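You operate a simulated robot arm through the tools that you are given. There is no shell and no other tool. Be economical: measure what you need, move in short steps, check, and stop when the job is done.

Carry out the task below with a simulated two-armed robot. There is one attempt and no reset: what you move stays moved.

Task
Open bay 29: card off, bar up, bed drawn out and latched.
Fine: the EMPTY card goes between the two cards on the top shelf of bay 26; the bar is up before the bed moves; other cards and other bays stay as they are. Set down upright: bay card.

The check looks at the end state, three seconds after you hand in, the way a careful person would. Anything else that was tipped, shoved, dropped, spilled or broken makes it a failure.

Robot
Two 7-joint arms with two-finger parallel grippers on one trunk, on a base that drives. Base frame: it is fixed to the floor where the robot stands at the start and does not move with it; the origin is under the middle of the robot, x ahead of it, y to its left, z up. Lengths are in mm, angles in rad, forces in N, time in s.
The left shoulder is at the start at [11, 138, 1524], the right one opposite. With the tool pointing down near the work surface each hand reaches from about 100 to 500 mm from the robot's upright axis, wherever it stands, measured 20 degrees to its own side. Places, roughly: bay twenty-nine bar [400, -400, 800]; bay twenty-nine latch [500, 200, 1100]; bay twenty-nine roller bed [800, -400, 100]; top shelf of bay twenty-six [400, -2500, 800]. Payload 1.57 kg a hand.
The tool frame of a hand sits at the grasp point between the pads (the TCP): z along the fingers, y along the line on which they close. The tips reach 30 mm beyond it. Largest opening 80 mm; finger width 17, thickness 12; the body of the gripper, 40 by 82 mm, starts 80 mm behind the TCP.
Orientation is that of the tool frame in the base frame, as a unit quaternion [w, x, y, z]. With the fingers straight down and closing along the base's y, the tool's x points along the base's -x, its y along +y and its z along -z.

Tools
- The arms move only by the tool send_rows. It takes "left_rows", "right_rows" or both (then of equal length, played together; a hand with none holds still); each is a list of rows, each a list of 2 entries, a list of its own where there are three numbers: the shift along the tool's x, y, z in m, then the turn, a rotation vector about the tool's x, y, z in degrees. In form: [[[tx, ty, tz], [ax, ay, az]], ...]. A call has 1 to 10 rows; each row shifts and turns the commanded pose from where the row before left it, along the tool's axes as they then stand. "left_gripper" and "right_gripper" are, for a hand that has rows, the opening, from 0 (shut) to 1 (fully open), set as the call begins (left out, the last holds). Each row takes 0.2 s and may step no farther than 50 mm and 0.15 rad from the row before; otherwise, or with a gripper value out of range, the whole call is refused. Where a pose cannot be reached the arm comes as near as it can. A force on the tool above 90 N (or 10 N above the force at the start of the call, whichever is more), or a blocked arm, ends the call early, and 0.2 s more pass. Each finger travels about 45 mm/s and halts on what it meets, pressing with about 43 N; the grip force reading is that of the motor and also rises with nothing between the fingers. The clock runs only during rows and for 0.2 s after the last one: add rows that do not move to give the fingers time. The reply holds the time, the measured pose of the TCP, the force on the tool along the base axes, the opening and the grip force, in the units named above and with some noise, with the torque about the TCP (base axes, N m) and any sound that the robot's microphone picked up, and new pictures: "pictures" is both (left out), scene, wrist or none (wrist: the cameras of the hands that moved).
- Cameras (640 x 400 px; columns grow to the right, rows downward): "scene" is now at [161.5, -58.6, 1419.2]; the picture's right is [-0.63, -0.78, 0.01], its down [-0.34, 0.26, -0.91] and it looks along [0.70, -0.58, -0.42] (base axes); focal length 214 px, centre (320, 200). "left" rides on the left gripper at [72, 7, -122] in its tool frame; the picture's right is [-0.09, 1.00, 0.00], its down [-0.84, -0.08, -0.54] and it looks along [-0.54, -0.05, 0.84] (tool axes); focal length 238 px, centre (320, 200). "right" rides on the right gripper at [72, -7, -122] in its tool frame; the picture's right is [0.09, 1.00, 0.00], its down [-0.84, 0.08, -0.54] and it looks along [-0.54, 0.05, 0.84] (tool axes); focal length 238 px, centre (320, 200). There is no depth. A picture from a camera that has moved, and an enlarged one, comes with that camera's place and axes in the base frame and with its lens.
- raise_lower(by): slides the trunk up (or, below 0, down) by that many mm; the arms and the scene camera ride with it, the base frame stays. It gives what a move gives, with no picture.
- steer(legs): drives the robot by 1 to 6 legs, each [ahead, left, turn to the left] in mm, mm and rad, along the robot's own axes; the way and the turn of a leg run together, so that a leg with both is an arc; at most 1500 mm and 3.142 rad a leg. The arms and the cameras ride along, it lands a little off, and it stops where it bumps. It gives what a move gives, and a new picture of the scene camera.
- turn_head(pan, tilt): turns the head with the scene camera to pan (to the left, within 1.047 rad either way) and tilt (down, from -0.506 to 1.204), counted from straight ahead of the robot. It gives what a move gives, and a new picture of the scene camera.
- zoom(camera, box): a new picture of the part [left, top, right, bottom] of that camera's present view, enlarged. No time passes.
- sign_off(): hands the job in; it is judged then, once.

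Go step by step. Nothing tells you exact positions but the pictures and the camera data: compare them with the known pose of the tool, close in by small moves and look again before you grip or let go. The budget is 120 turns and 260 pictures, counting those below and the enlarged ones. Unless the task says otherwise, let go and move clear before handing in, and close with one line.

The tools are called after "Emit:" as a command line: name --argument value ..., lists and objects as JSON in quotes. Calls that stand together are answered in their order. send_rows: Moves the arms, as the interface text tells. Its arguments: {"type":"object","properties":{"left_rows":{"type":"array","items":{"type":"array"}},"left_gripper":{"type":"number"},"right_rows":{"type":"array","items":{"type":"array"}},"right_gripper":{"type":"number"},"pictures":{"type":"string","enum":["both","scene","wrist","none"]}},"required":[]} The other tools are called the same way: raise_lower (by) slides the trunk up or down; steer (legs) drives the base; turn_head (pan, tilt) turns the head that bears the scene camera; zoom (camera, box) takes an enlarged picture of a part of a camera's view; sign_off () hands the job in.

At the start:

```text
time: 0.0
left_tcp_pos: [239.2, -21.8, 1406.3]
left_tool_rot: [-0.271, 0.086, 0.957, 0.053]
left_contact_force: [0.8, -0.7, -0.1]
left_wrist_torque: [0.01, 0.02, -0.01]
left_finger_gap: 79.9
left_finger_force: 0.1
right_tcp_pos: [211.4, -367.3, 1418.4]
right_tool_rot: [-0.212, 0.146, 0.916, 0.309]
right_contact_force: [0.1, 0.5, 0.0]
right_wrist_torque: [0.02, 0.0, 0.01]
right_finger_gap: 80.3
right_finger_force: 0.1
trunk travel left (down, up): [-899.0, 341.0]
robot x, y, heading: [-3.3, -1.3, -0.002]
head pan, tilt: [-0.681, 0.415]
```

scene: 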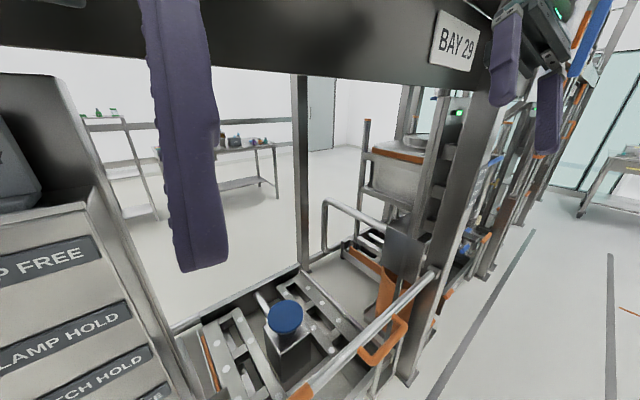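
right: 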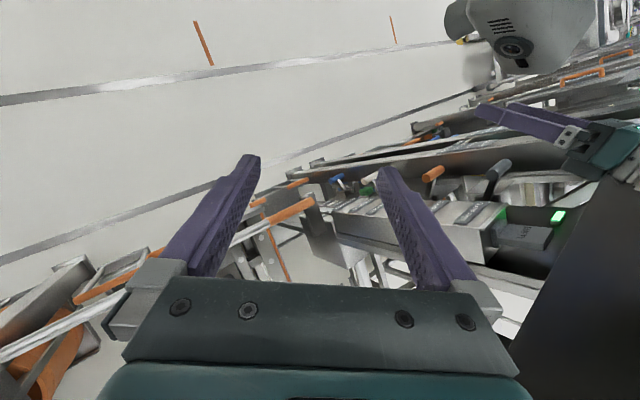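
left: 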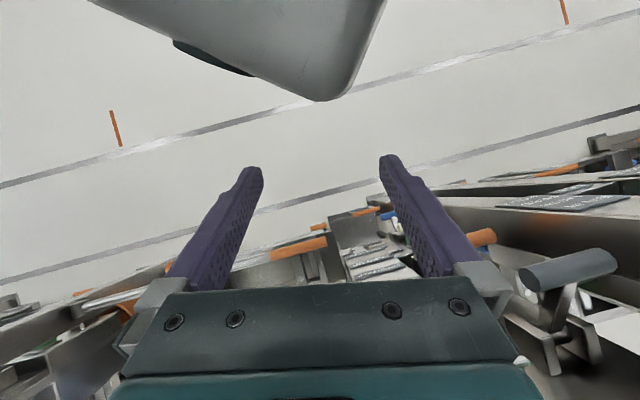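

I see bay 29 ahead and to the right with a bar, a bed and an operating panel on the left. First I look around with the head.

Emit:
turn_head --pan 0.3 --tilt 0.5

Emit:
turn_head --pan -0.4 --tilt 0.8

Emit:
turn_head --pan -1.04 --tilt 0.5

```text
time: 1.2
left_tcp_pos: [241.6, -20.1, 1406.0]
left_tool_rot: [-0.269, 0.088, 0.957, 0.06]
left_contact_force: [-0.2, -0.2, -0.5]
left_wrist_torque: [-0.01, 0.05, 0.02]
left_finger_gap: 79.8
left_finger_force: 0.0
right_tcp_pos: [214.7, -366.8, 1419.2]
right_tool_rot: [-0.208, 0.144, 0.915, 0.314]
right_contact_force: [0.4, 0.0, 0.3]
right_wrist_torque: [-0.01, -0.03, -0.01]
right_finger_gap: 79.8
right_finger_force: 0.0
trunk travel left (down, up): [-899.0, 341.0]
robot x, y, heading: [-2.3, -0.6, 0.005]
head pan, tilt: [0.3, 0.499]
camera scene: at [181.8, 27.5, 1413.6], right [0.29, -0.96, -0.01], down [-0.47, -0.14, -0.87], along [0.83, 0.26, -0.49], focal length 214 px, centre (320, 200)
```

scene: 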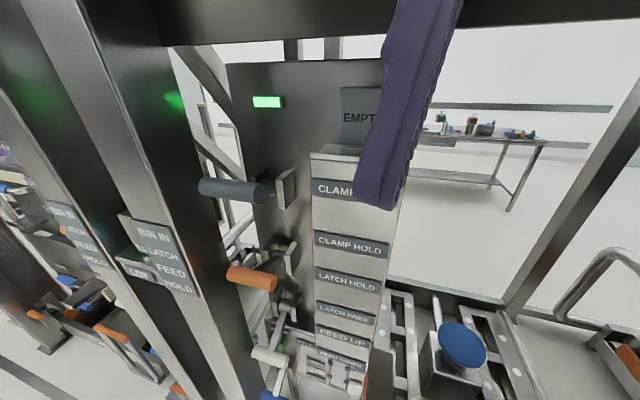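

```text
time: 2.3
left_tcp_pos: [240.8, -20.9, 1405.2]
left_tool_rot: [-0.27, 0.088, 0.957, 0.059]
left_contact_force: [0.7, 0.1, 0.8]
left_wrist_torque: [-0.02, -0.01, 0.0]
left_finger_gap: 80.1
left_finger_force: 0.0
right_tcp_pos: [217.3, -366.5, 1419.7]
right_tool_rot: [-0.207, 0.145, 0.915, 0.314]
right_contact_force: [0.5, -0.4, 0.3]
right_wrist_torque: [0.03, 0.0, -0.01]
right_finger_gap: 79.8
right_finger_force: 0.0
trunk travel left (down, up): [-899.0, 341.0]
robot x, y, heading: [0.5, -2.5, 0.004]
head pan, tilt: [-0.4, 0.799]
camera scene: at [169.2, -30.9, 1387.7], right [-0.39, -0.92, 0.0], down [-0.67, 0.28, -0.69], along [0.63, -0.27, -0.72], focal length 214 px, centre (320, 200)
```

scene: 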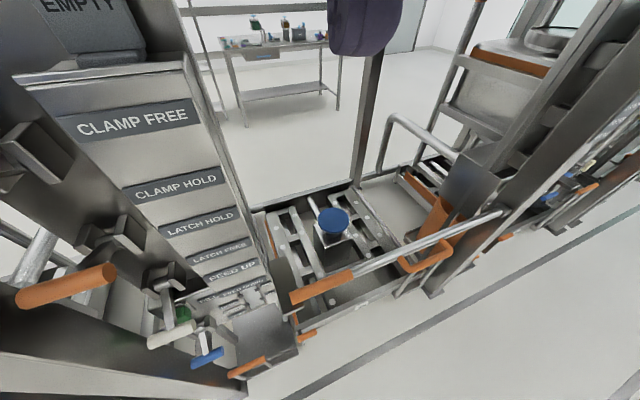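

```text
time: 3.4
left_tcp_pos: [241.2, -20.8, 1404.6]
left_tool_rot: [-0.27, 0.087, 0.957, 0.06]
left_contact_force: [-0.3, -0.3, 0.2]
left_wrist_torque: [0.0, 0.0, -0.01]
left_finger_gap: 80.0
left_finger_force: 0.1
right_tcp_pos: [217.0, -368.2, 1420.8]
right_tool_rot: [-0.207, 0.145, 0.915, 0.314]
right_contact_force: [-0.6, 0.6, -0.2]
right_wrist_torque: [0.02, -0.01, 0.01]
right_finger_gap: 80.1
right_finger_force: 0.0
trunk travel left (down, up): [-899.0, 341.0]
robot x, y, heading: [4.6, -2.4, 0.001]
head pan, tilt: [-1.04, 0.499]
camera scene: at [141.6, -78.4, 1413.9], right [-0.86, -0.51, 0.01], down [-0.25, 0.41, -0.87], along [0.44, -0.76, -0.49], focal length 214 px, centre (320, 200)
```

scene: 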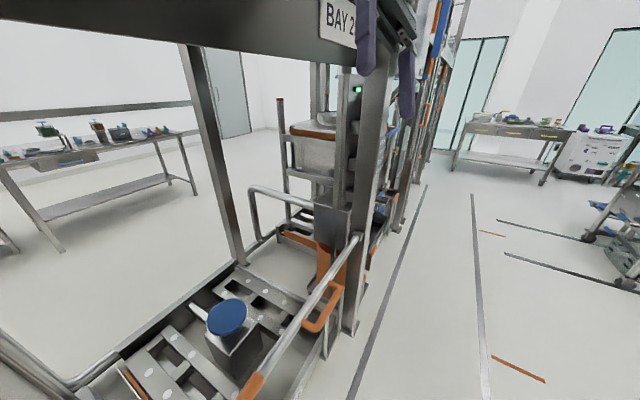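

The EMPTY card sits at the top of a stepped label panel, with levers beside it on the left. I look closer at both.

Emit:
turn_head --pan 0.4 --tilt 0.75

Emit:
zoom --camera "scene" --box '[160, 60, 420, 390]'

Emit:
zoom --camera "left" --box '[300, 120, 640, 400]'

```text
time: 4.9
left_tcp_pos: [241.1, -20.5, 1405.4]
left_tool_rot: [-0.269, 0.087, 0.957, 0.059]
left_contact_force: [-0.2, 0.0, -0.8]
left_wrist_torque: [-0.01, -0.02, -0.01]
left_finger_gap: 79.9
left_finger_force: 0.0
right_tcp_pos: [216.2, -367.7, 1421.2]
right_tool_rot: [-0.206, 0.145, 0.915, 0.314]
right_contact_force: [0.1, 0.2, -0.8]
right_wrist_torque: [0.01, 0.02, -0.02]
right_finger_gap: 79.8
right_finger_force: 0.1
trunk travel left (down, up): [-899.0, 341.0]
robot x, y, heading: [0.7, 0.3, 0.003]
head pan, tilt: [0.4, 0.75]
camera scene: at [171.9, 32.0, 1392.0], right [0.39, -0.92, -0.01], down [-0.64, -0.26, -0.73], along [0.67, 0.28, -0.69], focal length 214 px, centre (320, 200)
```

scene: 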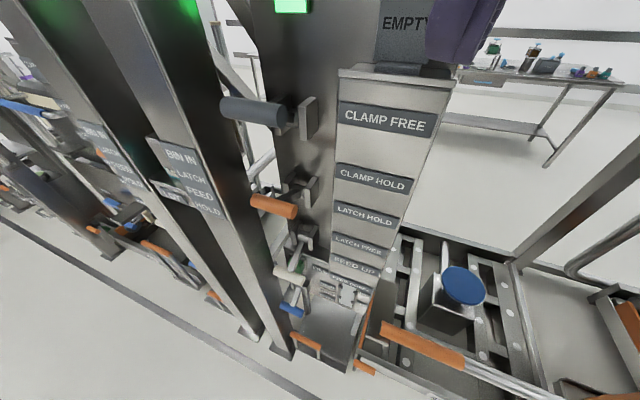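

```text
1.21 times, centred on (290, 225) of scene
camera zoom: at [171.9, 32.0, 1392.0], right [0.39, -0.92, -0.01], down [-0.64, -0.26, -0.73], along [0.67, 0.28, -0.69], focal length 260 px, centre (356, 170)
```

zoom: 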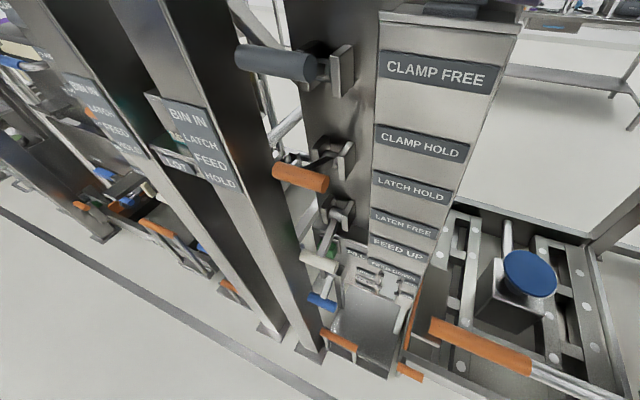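

```text
1.43 times, centred on (470, 260) of left
camera zoom: at [244.3, -25.3, 1547.8], right [0.28, 0.96, 0.02], down [0.96, -0.28, 0.01], along [0.02, 0.01, -1.0], focal length 340 px, centre (106, 114)
```

zoom: 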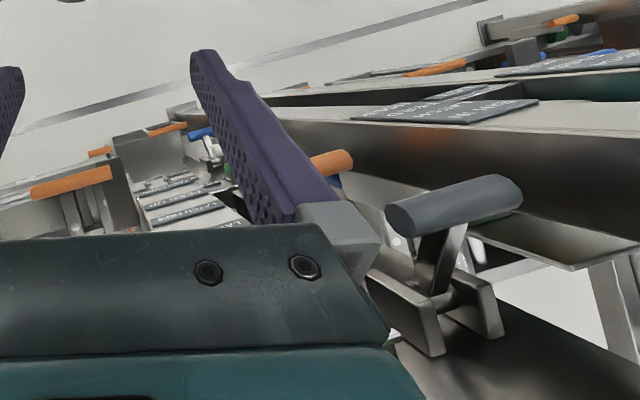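

The card is partly hidden behind the left hand. I lift that hand up and look again.

Emit:
send_rows --left_rows '[[[0.026, 0.003, -0.042], [0, 0, 0]], [[0.026, 0.003, -0.042], [0, 0, 0]], [[0.026, 0.003, -0.042], [0, 0, 0]], [[0.026, 0.003, -0.042], [0, 0, 0]]]' --pictures "scene"

Emit:
turn_head --pan 0.25 --tilt 0.4

Emit:
zoom --camera "scene" --box '[180, 60, 440, 260]'

```text
time: 5.4
left_tcp_pos: [225.3, -19.3, 1408.6]
left_tool_rot: [-0.411, 0.085, 0.907, 0.031]
left_contact_force: [0.9, 0.0, -0.2]
left_wrist_torque: [-0.03, 0.0, 0.0]
left_finger_gap: 80.0
left_finger_force: 0.0
left hand out of reach, approached as far as the arm can: row 2
right_tcp_pos: [223.6, -368.4, 1425.4]
right_tool_rot: [-0.202, 0.143, 0.917, 0.314]
right_contact_force: [0.0, -0.1, -0.3]
right_wrist_torque: [-0.01, 0.01, -0.01]
right_finger_gap: 80.1
right_finger_force: 0.1
trunk travel left (down, up): [-899.0, 341.0]
robot x, y, heading: [0.6, 0.5, -0.004]
head pan, tilt: [0.4, 0.75]
stopped in row 2 (left hand): the arm was blocked; the commanded pose is now the measured one
camera scene: at [178.4, 31.3, 1395.2], right [0.39, -0.92, 0.0], down [-0.63, -0.27, -0.73], along [0.67, 0.28, -0.68], focal length 214 px, centre (320, 200)
```

scene: 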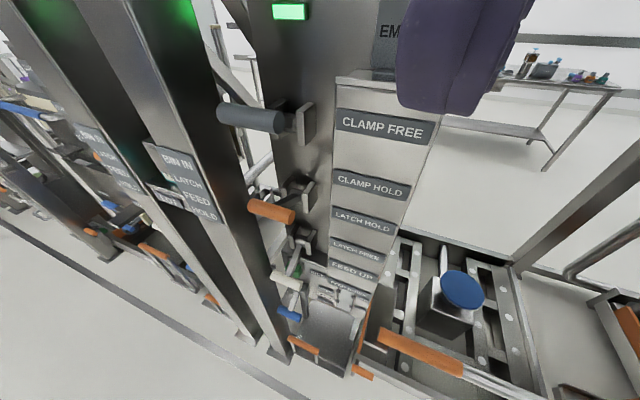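

```text
time: 6.2
left_tcp_pos: [225.2, -18.7, 1405.6]
left_tool_rot: [-0.411, 0.083, 0.907, 0.031]
left_contact_force: [-1.3, 0.8, -0.3]
left_wrist_torque: [-0.01, -0.05, 0.0]
left_finger_gap: 80.3
left_finger_force: 0.1
right_tcp_pos: [224.1, -368.9, 1423.9]
right_tool_rot: [-0.201, 0.143, 0.917, 0.314]
right_contact_force: [0.0, -0.4, 0.5]
right_wrist_torque: [-0.02, 0.01, 0.0]
right_finger_gap: 79.9
right_finger_force: 0.0
trunk travel left (down, up): [-899.0, 341.0]
robot x, y, heading: [3.4, 2.4, 0.0]
head pan, tilt: [0.25, 0.4]
camera scene: at [191.8, 22.0, 1425.0], right [0.25, -0.97, 0.0], down [-0.38, -0.1, -0.92], along [0.89, 0.23, -0.39], focal length 214 px, centre (320, 200)
```

scene: 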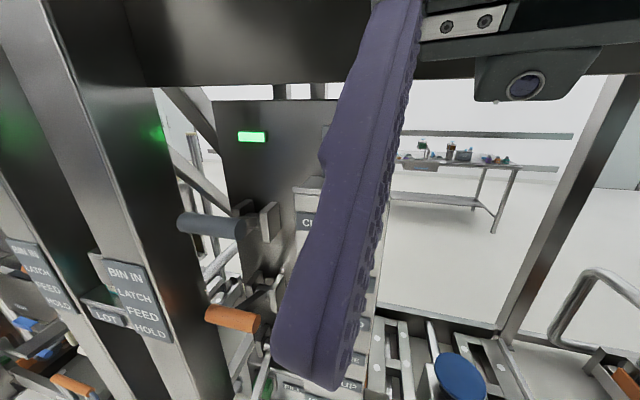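

```text
2.00 times, centred on (310, 160) of scene
camera zoom: at [191.8, 22.0, 1425.0], right [0.25, -0.97, 0.0], down [-0.38, -0.1, -0.92], along [0.89, 0.23, -0.39], focal length 429 px, centre (340, 280)
```

zoom: 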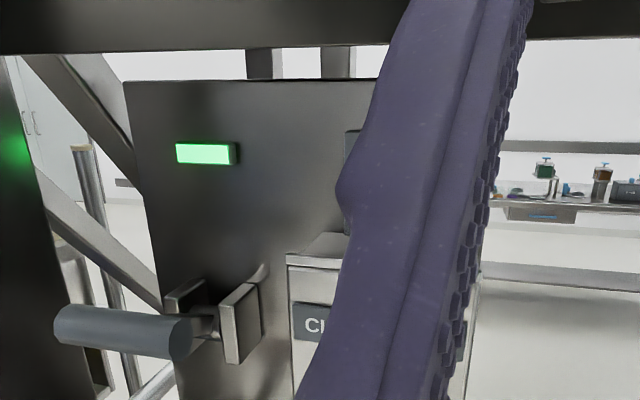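

I'm too close to the bay and the arm is folded to its limit. I back off 350 mm to get room and a full view.

Emit:
steer --legs '[[-350, 0, 0]]'

Emit:
turn_head --pan -0.1 --tilt 0.55

```text
time: 8.5
left_tcp_pos: [-127.4, -20.5, 1406.5]
left_tool_rot: [-0.41, 0.088, 0.907, 0.033]
left_contact_force: [-0.1, -0.2, 0.7]
left_wrist_torque: [-0.01, -0.02, 0.0]
left_finger_gap: 79.8
left_finger_force: 0.0
right_tcp_pos: [-131.6, -368.9, 1423.2]
right_tool_rot: [-0.2, 0.148, 0.916, 0.315]
right_contact_force: [0.0, -0.4, -0.2]
right_wrist_torque: [-0.01, -0.05, 0.04]
right_finger_gap: 80.1
right_finger_force: 0.1
trunk travel left (down, up): [-899.0, 341.0]
robot x, y, heading: [-350.2, 2.7, -0.01]
head pan, tilt: [0.25, 0.4]
camera scene: at [-160.2, 21.8, 1425.1], right [0.24, -0.97, 0.0], down [-0.38, -0.09, -0.92], along [0.89, 0.22, -0.39], focal length 214 px, centre (320, 200)
```

scene: 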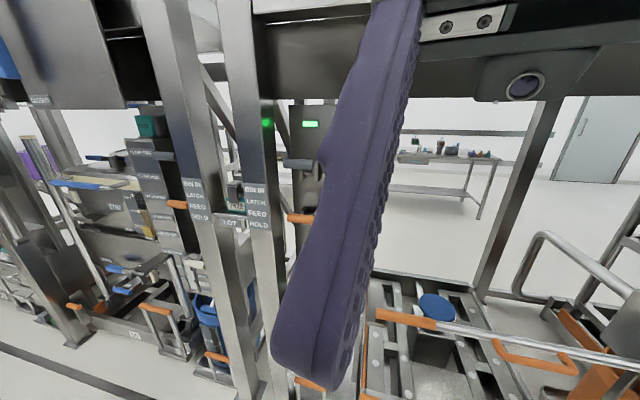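

```text
time: 9.3
left_tcp_pos: [-127.5, -19.7, 1406.5]
left_tool_rot: [-0.41, 0.088, 0.907, 0.032]
left_contact_force: [0.4, 0.5, -0.4]
left_wrist_torque: [-0.02, 0.01, 0.0]
left_finger_gap: 80.0
left_finger_force: 0.1
right_tcp_pos: [-131.2, -369.0, 1423.4]
right_tool_rot: [-0.201, 0.147, 0.916, 0.315]
right_contact_force: [-0.1, 0.9, 0.0]
right_wrist_torque: [0.01, 0.0, 0.0]
right_finger_gap: 80.0
right_finger_force: 0.1
trunk travel left (down, up): [-899.0, 341.0]
robot x, y, heading: [-349.2, -1.1, -0.008]
head pan, tilt: [-0.099, 0.55]
camera scene: at [-160.9, -9.9, 1411.4], right [-0.11, -0.99, 0.0], down [-0.52, 0.06, -0.85], along [0.85, -0.09, -0.52], focal length 214 px, centre (320, 200)
```

scene: 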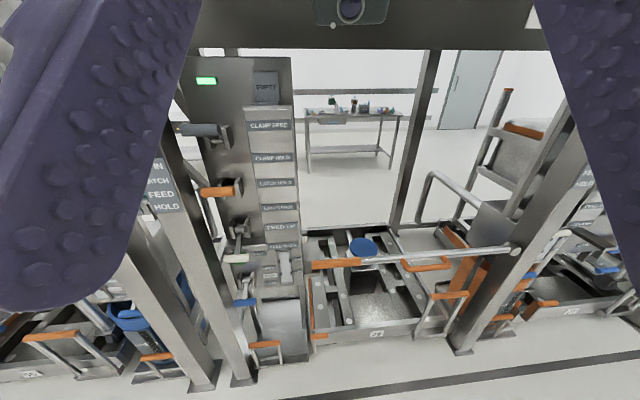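

Good overview now. I zoom into the panel and the bar.

Emit:
zoom --camera "scene" --box '[140, 50, 340, 200]'

Emit:
zoom --camera "scene" --box '[180, 200, 360, 380]'

Emit:
zoom --camera "scene" --box '[290, 200, 560, 370]'

```text
2.67 times, centred on (240, 125) of scene
camera zoom: at [-160.9, -9.9, 1411.4], right [-0.11, -0.99, 0.0], down [-0.52, 0.06, -0.85], along [0.85, -0.09, -0.52], focal length 572 px, centre (533, 400)
```

zoom: 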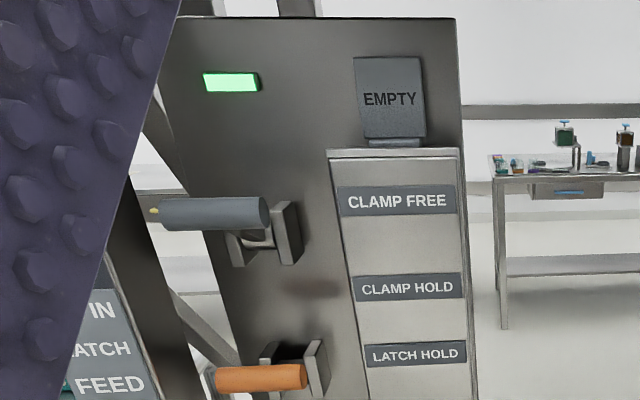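

```text
2.22 times, centred on (270, 290) of scene
camera zoom: at [-160.9, -9.9, 1411.4], right [-0.11, -0.99, 0.0], down [-0.52, 0.06, -0.85], along [0.85, -0.09, -0.52], focal length 477 px, centre (431, 0)
```

zoom: 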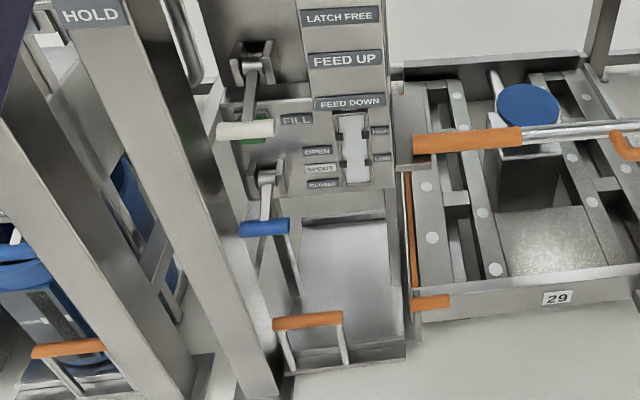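

```text
2.35 times, centred on (425, 285) of scene
camera zoom: at [-160.9, -9.9, 1411.4], right [-0.11, -0.99, 0.0], down [-0.52, 0.06, -0.85], along [0.85, -0.09, -0.52], focal length 505 px, centre (73, 0)
```

zoom: 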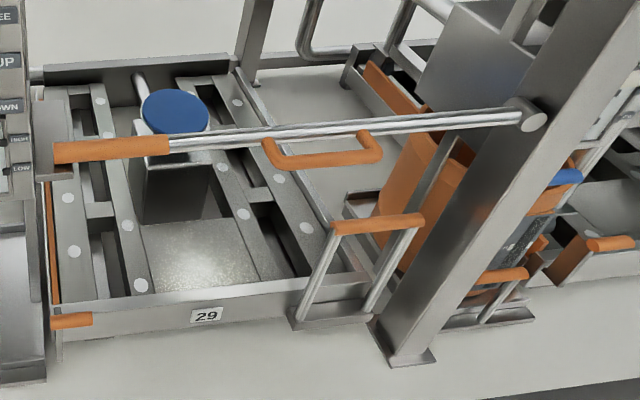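

Labels read top to bottom: clamp FREE/HOLD, latch HOLD/FREE, feed UP/DOWN. The grey lever is at FREE and the orange latch lever at HOLD. I unfold the left hand forwards so it stops blocking the view and can reach the card.

Emit:
send_rows --left_rows '[[[-0.0153, 0, -0.003], [0, -8.5, 0]], [[-0.0156, 0, -0.0007], [0, -8.5, 0]], [[-0.0155, 0, 0.0016], [0, -8.5, 0]], [[-0.0152, 0, 0.0039], [0, -8.5, 0]], [[-0.0144, 0, 0.0061], [0, -8.5, 0]], [[-0.0133, 0, 0.0082], [0, -8.5, 0]], [[-0.012, 0, 0.0101], [0, -8.5, 0]], [[-0.0104, 0, 0.0117], [0, -8.5, 0]], [[-0.0086, 0, 0.0131], [0, -8.5, 0]], [[-0.0065, 0, 0.0143], [0, -8.5, 0]]]' --pictures "scene"

```text
time: 11.2
left_tcp_pos: [-25.6, -41.2, 1340.9]
left_tool_rot: [0.179, 0.085, 0.98, -0.035]
left_contact_force: [19.1, 5.2, 86.6]
left_wrist_torque: [1.79, 13.67, -1.21]
left_finger_gap: 80.2
left_finger_force: 0.1
right_tcp_pos: [-130.5, -369.6, 1423.6]
right_tool_rot: [-0.201, 0.148, 0.916, 0.315]
right_contact_force: [1.0, -0.1, 0.7]
right_wrist_torque: [0.01, -0.03, 0.01]
right_finger_gap: 80.1
right_finger_force: 0.0
trunk travel left (down, up): [-899.0, 341.0]
robot x, y, heading: [-354.6, 2.6, -0.004]
head pan, tilt: [-0.099, 0.55]
stopped in row 9 (left hand): the force on the tool passed its limit at 92 N (the readings are from after the stop); the commanded pose is now the measured one
camera scene: at [-165.8, -10.5, 1398.3], right [-0.12, -0.99, 0.0], down [-0.64, 0.08, -0.77], along [0.76, -0.09, -0.64], focal length 214 px, centre (320, 200)
```

scene: 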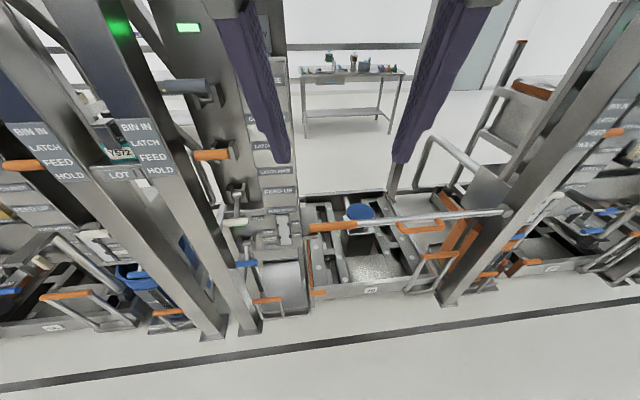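

The hand touched the robot's own head. I move it forward and away.

Emit:
send_rows --left_rows '[[[-0.034, 0.01, 0.02], [0, 0, 0]], [[-0.034, 0.02, 0.02], [0, 0, 0]], [[-0.034, 0.02, 0.02], [0, 0, 0]], [[-0.03, 0.02, 0.02], [0, 0, 0]], [[-0.03, 0.02, 0.02], [0, 0, 0]]]' --pictures "scene"

Emit:
turn_head --pan -0.9 --tilt 0.35

```text
time: 12.4
left_tcp_pos: [171.6, 12.5, 1296.9]
left_tool_rot: [0.177, 0.09, 0.98, -0.03]
left_contact_force: [0.3, 0.6, -1.1]
left_wrist_torque: [0.0, -0.02, 0.01]
left_finger_gap: 80.0
left_finger_force: 0.0
right_tcp_pos: [-131.8, -368.8, 1422.5]
right_tool_rot: [-0.201, 0.147, 0.916, 0.314]
right_contact_force: [0.1, 0.2, -0.6]
right_wrist_torque: [0.01, 0.01, 0.01]
right_finger_gap: 80.1
right_finger_force: 0.0
trunk travel left (down, up): [-899.0, 341.0]
robot x, y, heading: [-352.2, 3.9, -0.007]
head pan, tilt: [-0.099, 0.55]
camera scene: at [-161.0, -9.6, 1411.2], right [-0.11, -0.99, 0.0], down [-0.52, 0.06, -0.85], along [0.85, -0.09, -0.52], focal length 214 px, centre (320, 200)
```

scene: 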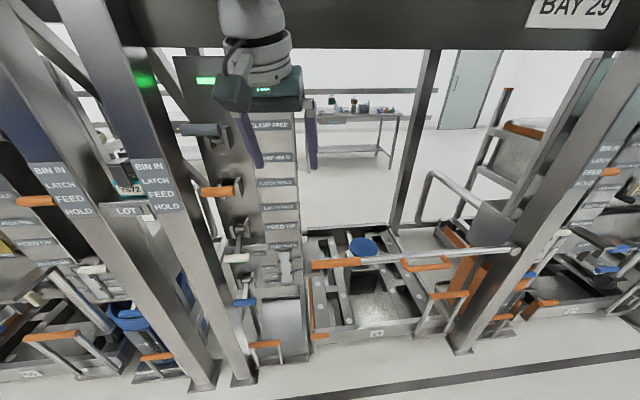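

```text
time: 13.5
left_tcp_pos: [172.4, 12.2, 1298.4]
left_tool_rot: [0.177, 0.089, 0.98, -0.03]
left_contact_force: [0.2, 0.4, 0.0]
left_wrist_torque: [0.0, 0.0, 0.07]
left_finger_gap: 79.9
left_finger_force: 0.1
right_tcp_pos: [-131.2, -367.8, 1423.4]
right_tool_rot: [-0.201, 0.147, 0.916, 0.314]
right_contact_force: [-1.1, 0.0, 0.5]
right_wrist_torque: [0.0, -0.01, -0.03]
right_finger_gap: 79.6
right_finger_force: 0.1
trunk travel left (down, up): [-899.0, 341.0]
robot x, y, heading: [-351.5, 1.2, -0.014]
head pan, tilt: [-0.901, 0.351]
camera scene: at [-192.9, -73.7, 1429.6], right [-0.79, -0.61, 0.0], down [-0.21, 0.27, -0.94], along [0.58, -0.74, -0.34], focal length 214 px, centre (320, 200)
```

scene: 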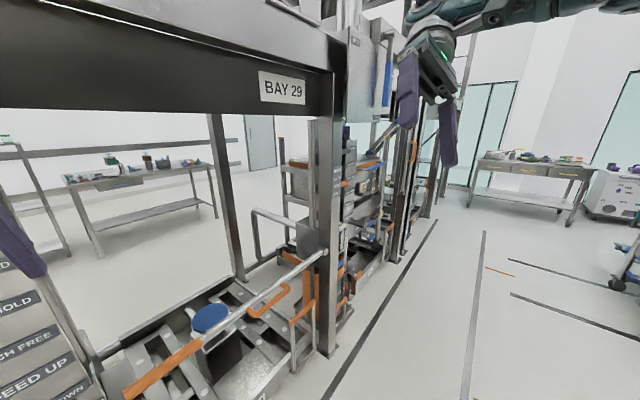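

The aisle to the right is free. Before choosing how to grip the card I go and look at the top shelf of bay 26.

Emit:
steer --legs '[[-100, -1300, 0], [0, -1050, 0]]'

Emit:
turn_head --pan 0.0 --tilt 0.5

```text
time: 25.0
left_tcp_pos: [67.8, -2305.0, 1296.2]
left_tool_rot: [0.176, 0.078, 0.981, -0.027]
left_contact_force: [0.2, -0.4, 0.5]
left_wrist_torque: [0.0, -0.01, 0.0]
left_finger_gap: 79.8
left_finger_force: 0.1
right_tcp_pos: [-228.9, -2693.5, 1423.0]
right_tool_rot: [-0.204, 0.139, 0.917, 0.313]
right_contact_force: [-0.6, -0.2, 0.4]
right_wrist_torque: [0.02, -0.03, -0.02]
right_finger_gap: 80.0
right_finger_force: 0.1
trunk travel left (down, up): [-899.0, 341.0]
robot x, y, heading: [-455.4, -2327.2, 0.008]
head pan, tilt: [-0.901, 0.351]
camera scene: at [-295.1, -2399.5, 1429.6], right [-0.78, -0.63, 0.0], down [-0.22, 0.27, -0.94], along [0.59, -0.73, -0.34], focal length 214 px, centre (320, 200)
```

scene: 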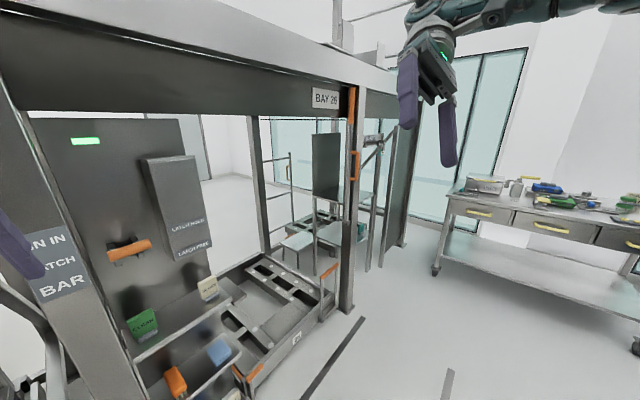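

```text
time: 26.2
left_tcp_pos: [67.8, -2306.3, 1295.9]
left_tool_rot: [0.176, 0.079, 0.981, -0.027]
left_contact_force: [-0.1, 0.1, 0.4]
left_wrist_torque: [-0.04, 0.02, -0.03]
left_finger_gap: 80.0
left_finger_force: 0.2
right_tcp_pos: [-227.9, -2693.6, 1422.6]
right_tool_rot: [-0.203, 0.14, 0.917, 0.314]
right_contact_force: [-0.4, -0.3, -0.1]
right_wrist_torque: [0.04, 0.0, -0.02]
right_finger_gap: 80.2
right_finger_force: 0.1
trunk travel left (down, up): [-899.0, 341.0]
robot x, y, heading: [-457.6, -2329.3, 0.012]
head pan, tilt: [0.0, 0.499]
camera scene: at [-262.7, -2326.3, 1415.9], right [0.01, -1.0, 0.0], down [-0.48, 0.0, -0.88], along [0.88, 0.01, -0.48], focal length 214 px, centre (320, 200)
```

scene: 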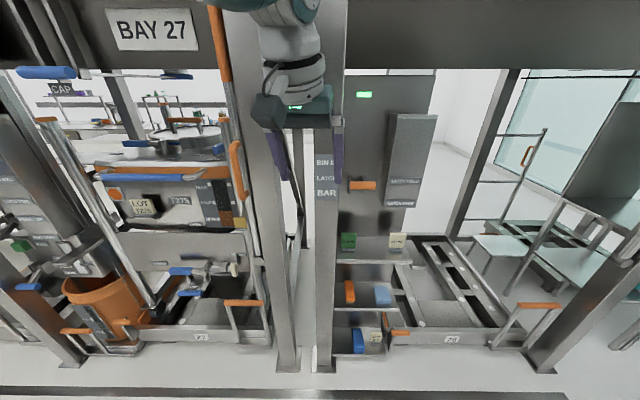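

Bay 26 is seen: shelves with cards, a green and a cream card on the top one. I zoom in.

Emit:
zoom --camera "scene" --box '[320, 210, 480, 370]'

Emit:
zoom --camera "scene" --box '[320, 60, 640, 390]'

Emit:
zoom --camera "scene" --box '[300, 80, 460, 260]'

```text
2.50 times, centred on (400, 290) of scene
camera zoom: at [-262.7, -2326.3, 1415.9], right [0.01, -1.0, 0.0], down [-0.48, 0.0, -0.88], along [0.88, 0.01, -0.48], focal length 536 px, centre (120, -25)
```

zoom: 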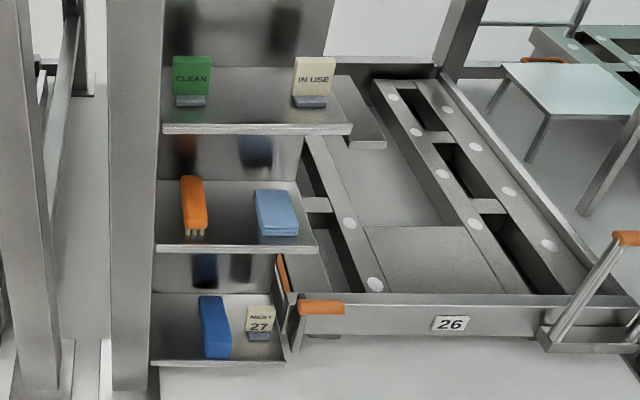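

```text
1.21 times, centred on (480, 225) of scene
camera zoom: at [-262.7, -2326.3, 1415.9], right [0.01, -1.0, 0.0], down [-0.48, 0.0, -0.88], along [0.88, 0.01, -0.48], focal length 260 px, centre (126, 170)
```

zoom: 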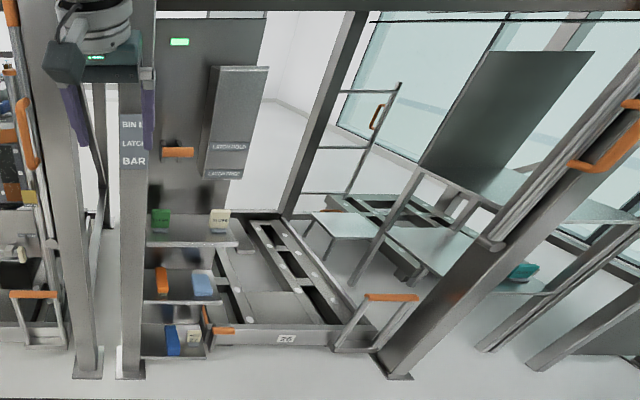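

```text
2.22 times, centred on (380, 170) of scene
camera zoom: at [-262.7, -2326.3, 1415.9], right [0.01, -1.0, 0.0], down [-0.48, 0.0, -0.88], along [0.88, 0.01, -0.48], focal length 477 px, centre (187, 267)
```

zoom: 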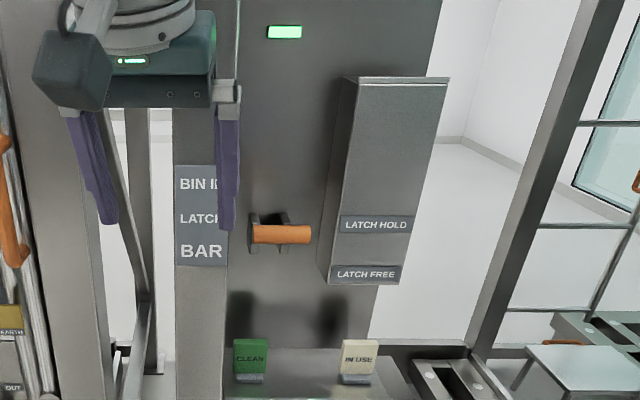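

The gap between the CLEAN and IN USE cards is about 130 mm, enough to set a 60 mm card gripped at its sides. I square the left hand to point forward and 30° down, then drive back to bay 29.

Emit:
send_rows --left_rows '[[[0.01, 0, -0.02], [-1.47, -7.9, -1.28]], [[0.01, 0, -0.02], [-1.47, -7.9, -1.28]], [[0, 0, -0.02], [-1.47, -7.9, -1.28]], [[0, 0, 0], [-1.47, -7.9, -1.28]], [[0, 0, 0], [-1.47, -7.9, -1.28]]]' --pictures "none"

Emit:
steer --legs '[[0, 1300, 0], [0, 960, 0]]'

Emit:
turn_head --pan 0.2 --tilt 0.3

```text
time: 27.4
left_tcp_pos: [21.6, -2298.1, 1341.3]
left_tool_rot: [0.501, 0.0, 0.865, -0.001]
left_contact_force: [-0.4, -0.8, 0.8]
left_wrist_torque: [-0.01, 0.01, 0.03]
left_finger_gap: 80.0
left_finger_force: 0.0
right_tcp_pos: [-227.2, -2693.2, 1424.0]
right_tool_rot: [-0.203, 0.139, 0.917, 0.313]
right_contact_force: [0.1, 0.4, -0.8]
right_wrist_torque: [0.03, -0.01, 0.03]
right_finger_gap: 80.0
right_finger_force: 0.0
trunk travel left (down, up): [-899.0, 341.0]
robot x, y, heading: [-454.8, -2325.7, 0.01]
head pan, tilt: [0.0, 0.499]
```

```text
time: 38.5
left_tcp_pos: [-5.6, -55.6, 1340.6]
left_tool_rot: [0.5, -0.003, 0.866, 0.002]
left_contact_force: [0.6, 0.2, -0.1]
left_wrist_torque: [0.01, -0.04, -0.03]
left_finger_gap: 79.9
left_finger_force: 0.1
right_tcp_pos: [-254.1, -451.3, 1424.0]
right_tool_rot: [-0.205, 0.136, 0.918, 0.311]
right_contact_force: [-0.2, -0.5, 0.9]
right_wrist_torque: [0.01, 0.0, 0.03]
right_finger_gap: 79.8
right_finger_force: 0.1
trunk travel left (down, up): [-899.0, 341.0]
robot x, y, heading: [-487.2, -84.3, 0.014]
head pan, tilt: [0.0, 0.499]
camera scene: at [-289.9, -83.3, 1415.9], right [0.01, -1.0, 0.0], down [-0.48, -0.01, -0.88], along [0.88, 0.01, -0.48], focal length 214 px, centre (320, 200)
```

scene: 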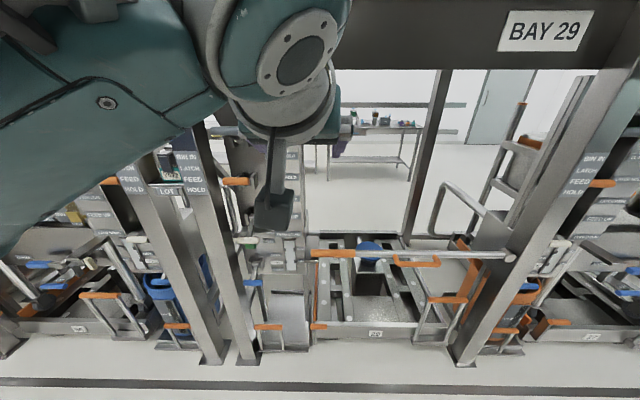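

```text
time: 39.2
left_tcp_pos: [-6.1, -55.3, 1341.0]
left_tool_rot: [0.5, -0.001, 0.866, 0.001]
left_contact_force: [0.5, -0.7, -0.8]
left_wrist_torque: [0.0, -0.02, 0.02]
left_finger_gap: 79.7
left_finger_force: 0.1
right_tcp_pos: [-254.8, -449.7, 1423.9]
right_tool_rot: [-0.204, 0.137, 0.917, 0.313]
right_contact_force: [0.9, -0.3, -1.0]
right_wrist_torque: [0.04, 0.04, -0.02]
right_finger_gap: 80.0
right_finger_force: 0.1
trunk travel left (down, up): [-899.0, 341.0]
robot x, y, heading: [-480.6, -84.4, 0.015]
head pan, tilt: [0.201, 0.3]
camera scene: at [-289.7, -64.7, 1434.3], right [0.21, -0.98, 0.0], down [-0.29, -0.06, -0.96], along [0.93, 0.2, -0.3], focal length 214 px, centre (320, 200)
```

scene: 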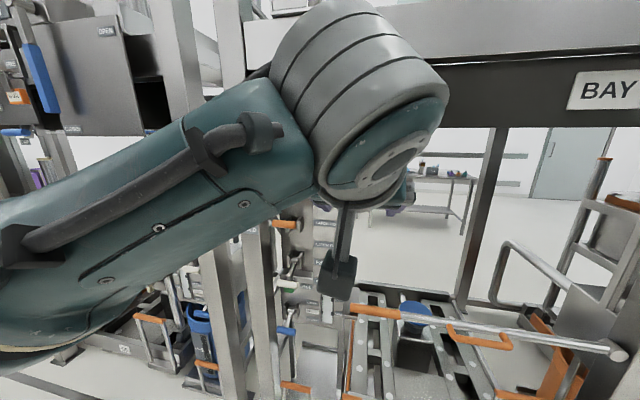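

I approach to bring the left hand in front of the card, and look through the wrist camera.

Emit:
steer --legs '[[310, 105, -0.015]]'

Emit:
zoom --camera "left" --box '[0, 0, 640, 400]'

```text
time: 41.4
left_tcp_pos: [305.8, 43.6, 1341.5]
left_tool_rot: [0.501, 0.004, 0.866, -0.003]
left_contact_force: [-0.5, 0.0, -0.2]
left_wrist_torque: [0.0, 0.03, -0.01]
left_finger_gap: 80.0
left_finger_force: 0.2
right_tcp_pos: [52.0, -346.6, 1423.7]
right_tool_rot: [-0.202, 0.144, 0.917, 0.314]
right_contact_force: [0.2, -0.7, 0.8]
right_wrist_torque: [0.0, 0.01, 0.0]
right_finger_gap: 79.8
right_finger_force: 0.0
trunk travel left (down, up): [-899.0, 341.0]
robot x, y, heading: [-169.9, 17.3, -0.004]
head pan, tilt: [0.201, 0.3]
camera scene: at [22.4, 39.0, 1434.3], right [0.2, -0.98, 0.0], down [-0.29, -0.06, -0.96], along [0.94, 0.19, -0.3], focal length 214 px, centre (320, 200)
```

scene: 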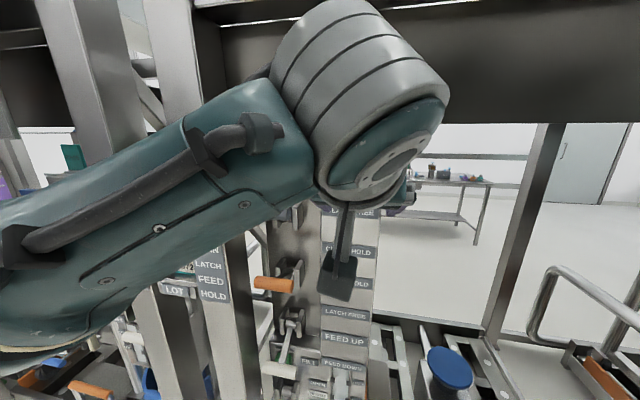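

```text
1.00 times, centred on (320, 200) of left (not enlarged: the box is as wide or as high as the picture)
camera zoom: at [164.8, 51.5, 1340.6], right [0.06, 1.0, 0.08], down [-0.05, -0.08, 1.0], along [1.0, -0.06, 0.05], focal length 238 px, centre (320, 200)
```

zoom: 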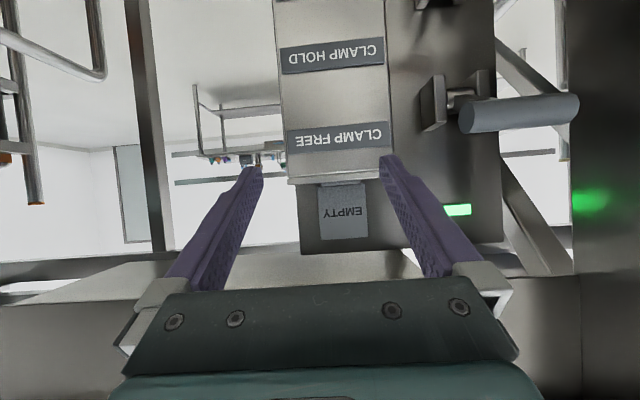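

Through the (inverted) wrist camera I see EMPTY ahead, at about y=62, z=1337–1404, x≈450. I line the hand up in front of it and re-check the depth.

Emit:
send_rows --left_rows '[[[-0.0297, 0.009, 0.0175], [0, 0, 0]], [[-0.0297, 0.009, 0.0175], [0, 0, 0]], [[0, 0, 0], [0, 0, 0]]]' --pictures "wrist"

```text
time: 42.2
left_tcp_pos: [366.1, 62.2, 1375.5]
left_tool_rot: [0.5, 0.005, 0.866, -0.003]
left_contact_force: [-0.2, 1.1, 0.3]
left_wrist_torque: [0.01, 0.0, -0.02]
left_finger_gap: 80.0
left_finger_force: 0.0
right_tcp_pos: [52.2, -346.4, 1424.3]
right_tool_rot: [-0.202, 0.144, 0.916, 0.314]
right_contact_force: [0.6, -0.1, 0.1]
right_wrist_torque: [-0.01, -0.04, 0.02]
right_finger_gap: 80.1
right_finger_force: 0.1
trunk travel left (down, up): [-899.0, 341.0]
robot x, y, heading: [-169.4, 23.2, 0.002]
head pan, tilt: [0.201, 0.3]
camera left: at [224.9, 69.2, 1375.4], right [0.06, 1.0, 0.08], down [-0.05, -0.08, 1.0], along [1.0, -0.06, 0.05], focal length 238 px, centre (320, 200)
```

left: 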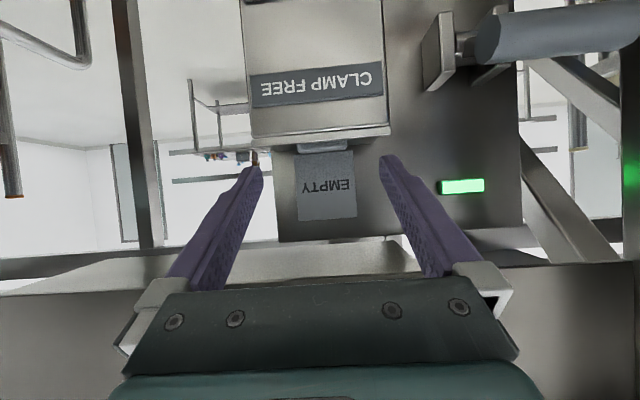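

Card depth comes out around x≈465–485 from the two views. I advance 50 mm horizontally and look again.

Emit:
send_rows --left_rows '[[[-0.0125, 0, 0.0217], [0, 0, 0]], [[-0.0125, 0, 0.0217], [0, 0, 0]], [[0, 0, 0], [0, 0, 0]]]' --pictures "wrist"

```text
time: 43.0
left_tcp_pos: [415.2, 61.0, 1375.3]
left_tool_rot: [0.5, 0.005, 0.866, -0.003]
left_contact_force: [-0.3, -0.2, -0.5]
left_wrist_torque: [0.01, -0.01, 0.01]
left_finger_gap: 80.0
left_finger_force: 0.0
right_tcp_pos: [51.6, -346.1, 1422.7]
right_tool_rot: [-0.202, 0.145, 0.916, 0.314]
right_contact_force: [0.2, 0.0, 0.1]
right_wrist_torque: [0.02, 0.0, 0.02]
right_finger_gap: 80.4
right_finger_force: 0.0
trunk travel left (down, up): [-899.0, 341.0]
robot x, y, heading: [-170.3, 19.2, -0.002]
head pan, tilt: [0.201, 0.3]
camera left: at [274.1, 68.3, 1374.3], right [0.06, 1.0, 0.08], down [-0.05, -0.08, 1.0], along [1.0, -0.06, 0.05], focal length 238 px, centre (320, 200)
```

left: 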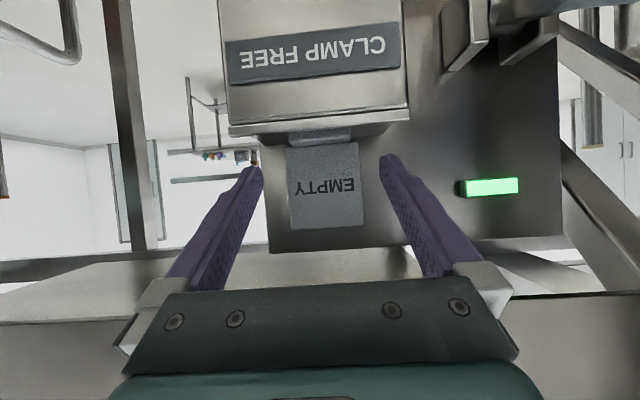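

I check clearance to the header beam above the hand before going the last 55 mm.

Emit:
zoom --camera "left" --box '[0, 200, 300, 400]'

Emit:
turn_head --pan 0.4 --tilt 0.1

```text
2.00 times, centred on (150, 300) of left
camera zoom: at [274.1, 68.3, 1374.3], right [0.06, 1.0, 0.08], down [-0.05, -0.08, 1.0], along [1.0, -0.06, 0.05], focal length 477 px, centre (660, 0)
```

zoom: 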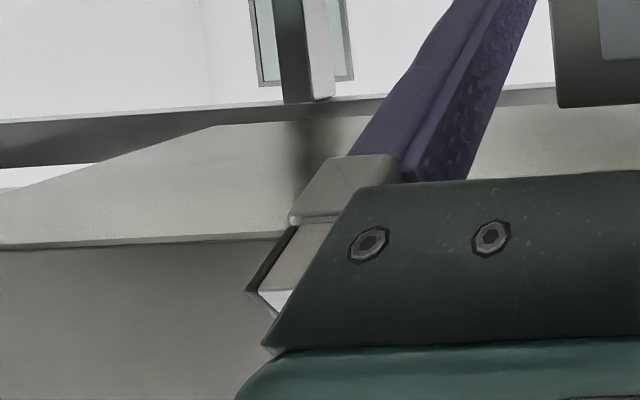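

```text
time: 43.7
left_tcp_pos: [414.3, 59.5, 1373.4]
left_tool_rot: [0.5, 0.004, 0.866, -0.002]
left_contact_force: [-0.6, -0.2, 1.0]
left_wrist_torque: [0.0, -0.01, 0.0]
left_finger_gap: 80.0
left_finger_force: 0.0
right_tcp_pos: [52.5, -346.0, 1424.2]
right_tool_rot: [-0.202, 0.144, 0.916, 0.314]
right_contact_force: [-0.3, 0.8, -0.5]
right_wrist_torque: [-0.01, -0.04, -0.02]
right_finger_gap: 79.8
right_finger_force: 0.0
trunk travel left (down, up): [-899.0, 341.0]
robot x, y, heading: [-171.1, 21.9, 0.002]
head pan, tilt: [0.4, 0.099]
camera scene: at [15.8, 56.1, 1452.9], right [0.39, -0.92, 0.0], down [-0.09, -0.04, -0.99], along [0.92, 0.39, -0.1], focal length 214 px, centre (320, 200)
```

scene: 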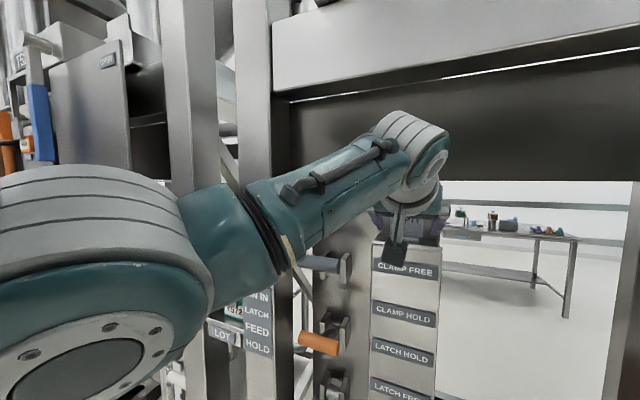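

The header's lower edge is near x≈420, z≈1450, so the hand fits below and in front of it. I go the last 55 mm onto the card.

Emit:
send_rows --left_rows '[[[-0.009, 0.001, 0.0158], [0, 0, 0]], [[-0.009, 0.001, 0.0158], [0, 0, 0]], [[-0.009, 0, 0.0158], [0, 0, 0]], [[0, 0, 0], [0, 0, 0]]]' --pictures "wrist"

```text
time: 44.7
left_tcp_pos: [464.2, 64.3, 1375.4]
left_tool_rot: [0.499, 0.005, 0.866, -0.003]
left_contact_force: [-0.7, -0.5, -0.6]
left_wrist_torque: [0.02, 0.03, 0.02]
left_finger_gap: 80.2
left_finger_force: 0.2
left hand out of reach, approached as far as the arm can: row 3
right_tcp_pos: [51.9, -347.0, 1423.7]
right_tool_rot: [-0.201, 0.144, 0.916, 0.315]
right_contact_force: [0.2, 0.4, 0.5]
right_wrist_torque: [0.0, 0.01, -0.01]
right_finger_gap: 80.1
right_finger_force: 0.1
trunk travel left (down, up): [-899.0, 341.0]
robot x, y, heading: [-168.6, 22.6, -0.005]
head pan, tilt: [0.4, 0.099]
camera left: at [323.1, 72.4, 1374.8], right [0.06, 1.0, 0.08], down [-0.05, -0.08, 1.0], along [1.0, -0.06, 0.05], focal length 238 px, centre (320, 200)
```

left: 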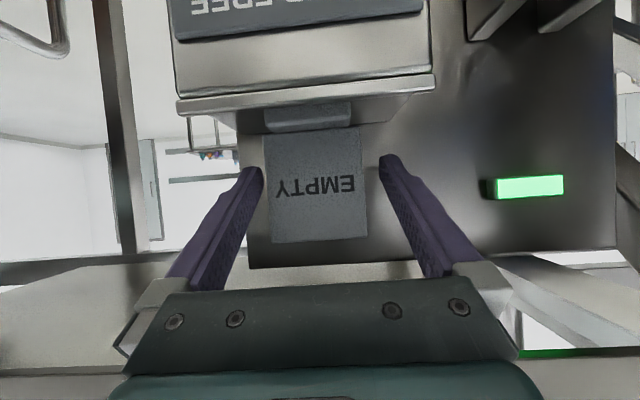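

Card lies between the fingers (centre y≈61.5). I shift 2.5 mm and close.

Emit:
send_rows --left_rows '[[[0, -0.0025, 0], [0, 0, 0]], [[0, 0, 0], [0, 0, 0]]]' --pictures "none"

Emit:
send_rows --left_rows '[[[0, 0, 0], [0, 0, 0]], [[0, 0, 0], [0, 0, 0]], [[0, 0, 0], [0, 0, 0]], [[0, 0, 0], [0, 0, 0]]]' --left_gripper 0.6 --pictures "wrist"

```text
time: 45.3
left_tcp_pos: [463.4, 62.3, 1375.0]
left_tool_rot: [0.5, 0.005, 0.866, -0.003]
left_contact_force: [-0.1, -1.0, -0.9]
left_wrist_torque: [0.04, 0.02, 0.01]
left_finger_gap: 80.2
left_finger_force: 0.1
right_tcp_pos: [51.8, -347.5, 1423.5]
right_tool_rot: [-0.201, 0.144, 0.917, 0.315]
right_contact_force: [0.1, 1.0, -0.1]
right_wrist_torque: [-0.02, 0.0, -0.01]
right_finger_gap: 80.0
right_finger_force: 0.0
trunk travel left (down, up): [-899.0, 341.0]
robot x, y, heading: [-168.7, 20.9, -0.004]
head pan, tilt: [0.4, 0.099]
```

```text
time: 46.3
left_tcp_pos: [464.4, 62.4, 1374.3]
left_tool_rot: [0.5, 0.005, 0.866, -0.004]
left_contact_force: [-0.2, -1.3, 0.7]
left_wrist_torque: [0.01, 0.03, -0.01]
left_finger_gap: 61.2
left_finger_force: 40.3
right_tcp_pos: [51.6, -345.9, 1424.3]
right_tool_rot: [-0.202, 0.144, 0.916, 0.315]
right_contact_force: [0.0, 0.0, 0.9]
right_wrist_torque: [0.02, 0.0, 0.03]
right_finger_gap: 80.1
right_finger_force: 0.1
trunk travel left (down, up): [-899.0, 341.0]
robot x, y, heading: [-170.5, 22.0, -0.003]
head pan, tilt: [0.4, 0.099]
camera left: at [323.1, 70.0, 1374.9], right [0.06, 1.0, 0.08], down [-0.05, -0.08, 1.0], along [1.0, -0.06, 0.05], focal length 238 px, centre (320, 200)
```

left: 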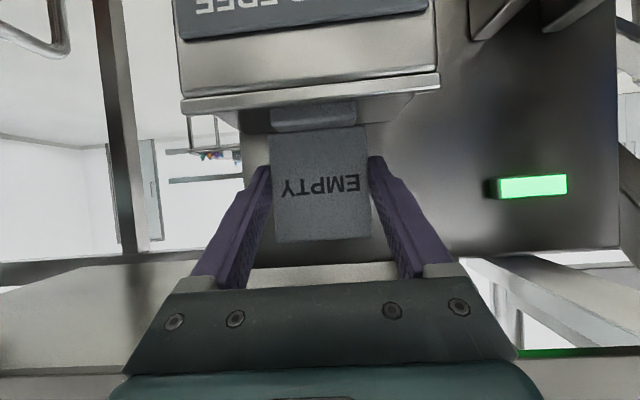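

Card is gripped (61 mm, 40 N). I lift it 20 mm with the trunk.

Emit:
raise_lower --by 20

Emit:
zoom --camera "left" --box '[0, 0, 640, 400]'

```text
time: 47.0
left_tcp_pos: [464.2, 63.5, 1394.9]
left_tool_rot: [0.5, 0.005, 0.866, -0.003]
left_contact_force: [0.7, 0.5, -0.4]
left_wrist_torque: [-0.01, 0.02, -0.02]
left_finger_gap: 60.8
left_finger_force: 42.7
right_tcp_pos: [52.1, -347.5, 1443.9]
right_tool_rot: [-0.201, 0.144, 0.916, 0.314]
right_contact_force: [0.6, -0.4, -0.1]
right_wrist_torque: [0.0, 0.03, 0.03]
right_finger_gap: 79.9
right_finger_force: 0.1
trunk travel left (down, up): [-919.0, 321.0]
robot x, y, heading: [-168.7, 25.3, 0.001]
head pan, tilt: [0.4, 0.099]
```

```text
1.00 times, centred on (320, 200) of left (not enlarged: the box is as wide or as high as the picture)
camera zoom: at [322.9, 70.2, 1394.7], right [0.06, 1.0, 0.08], down [-0.05, -0.08, 1.0], along [1.0, -0.06, 0.05], focal length 238 px, centre (320, 200)
```

zoom: 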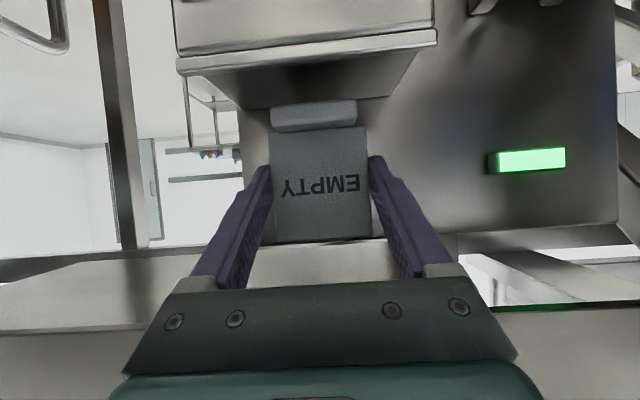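

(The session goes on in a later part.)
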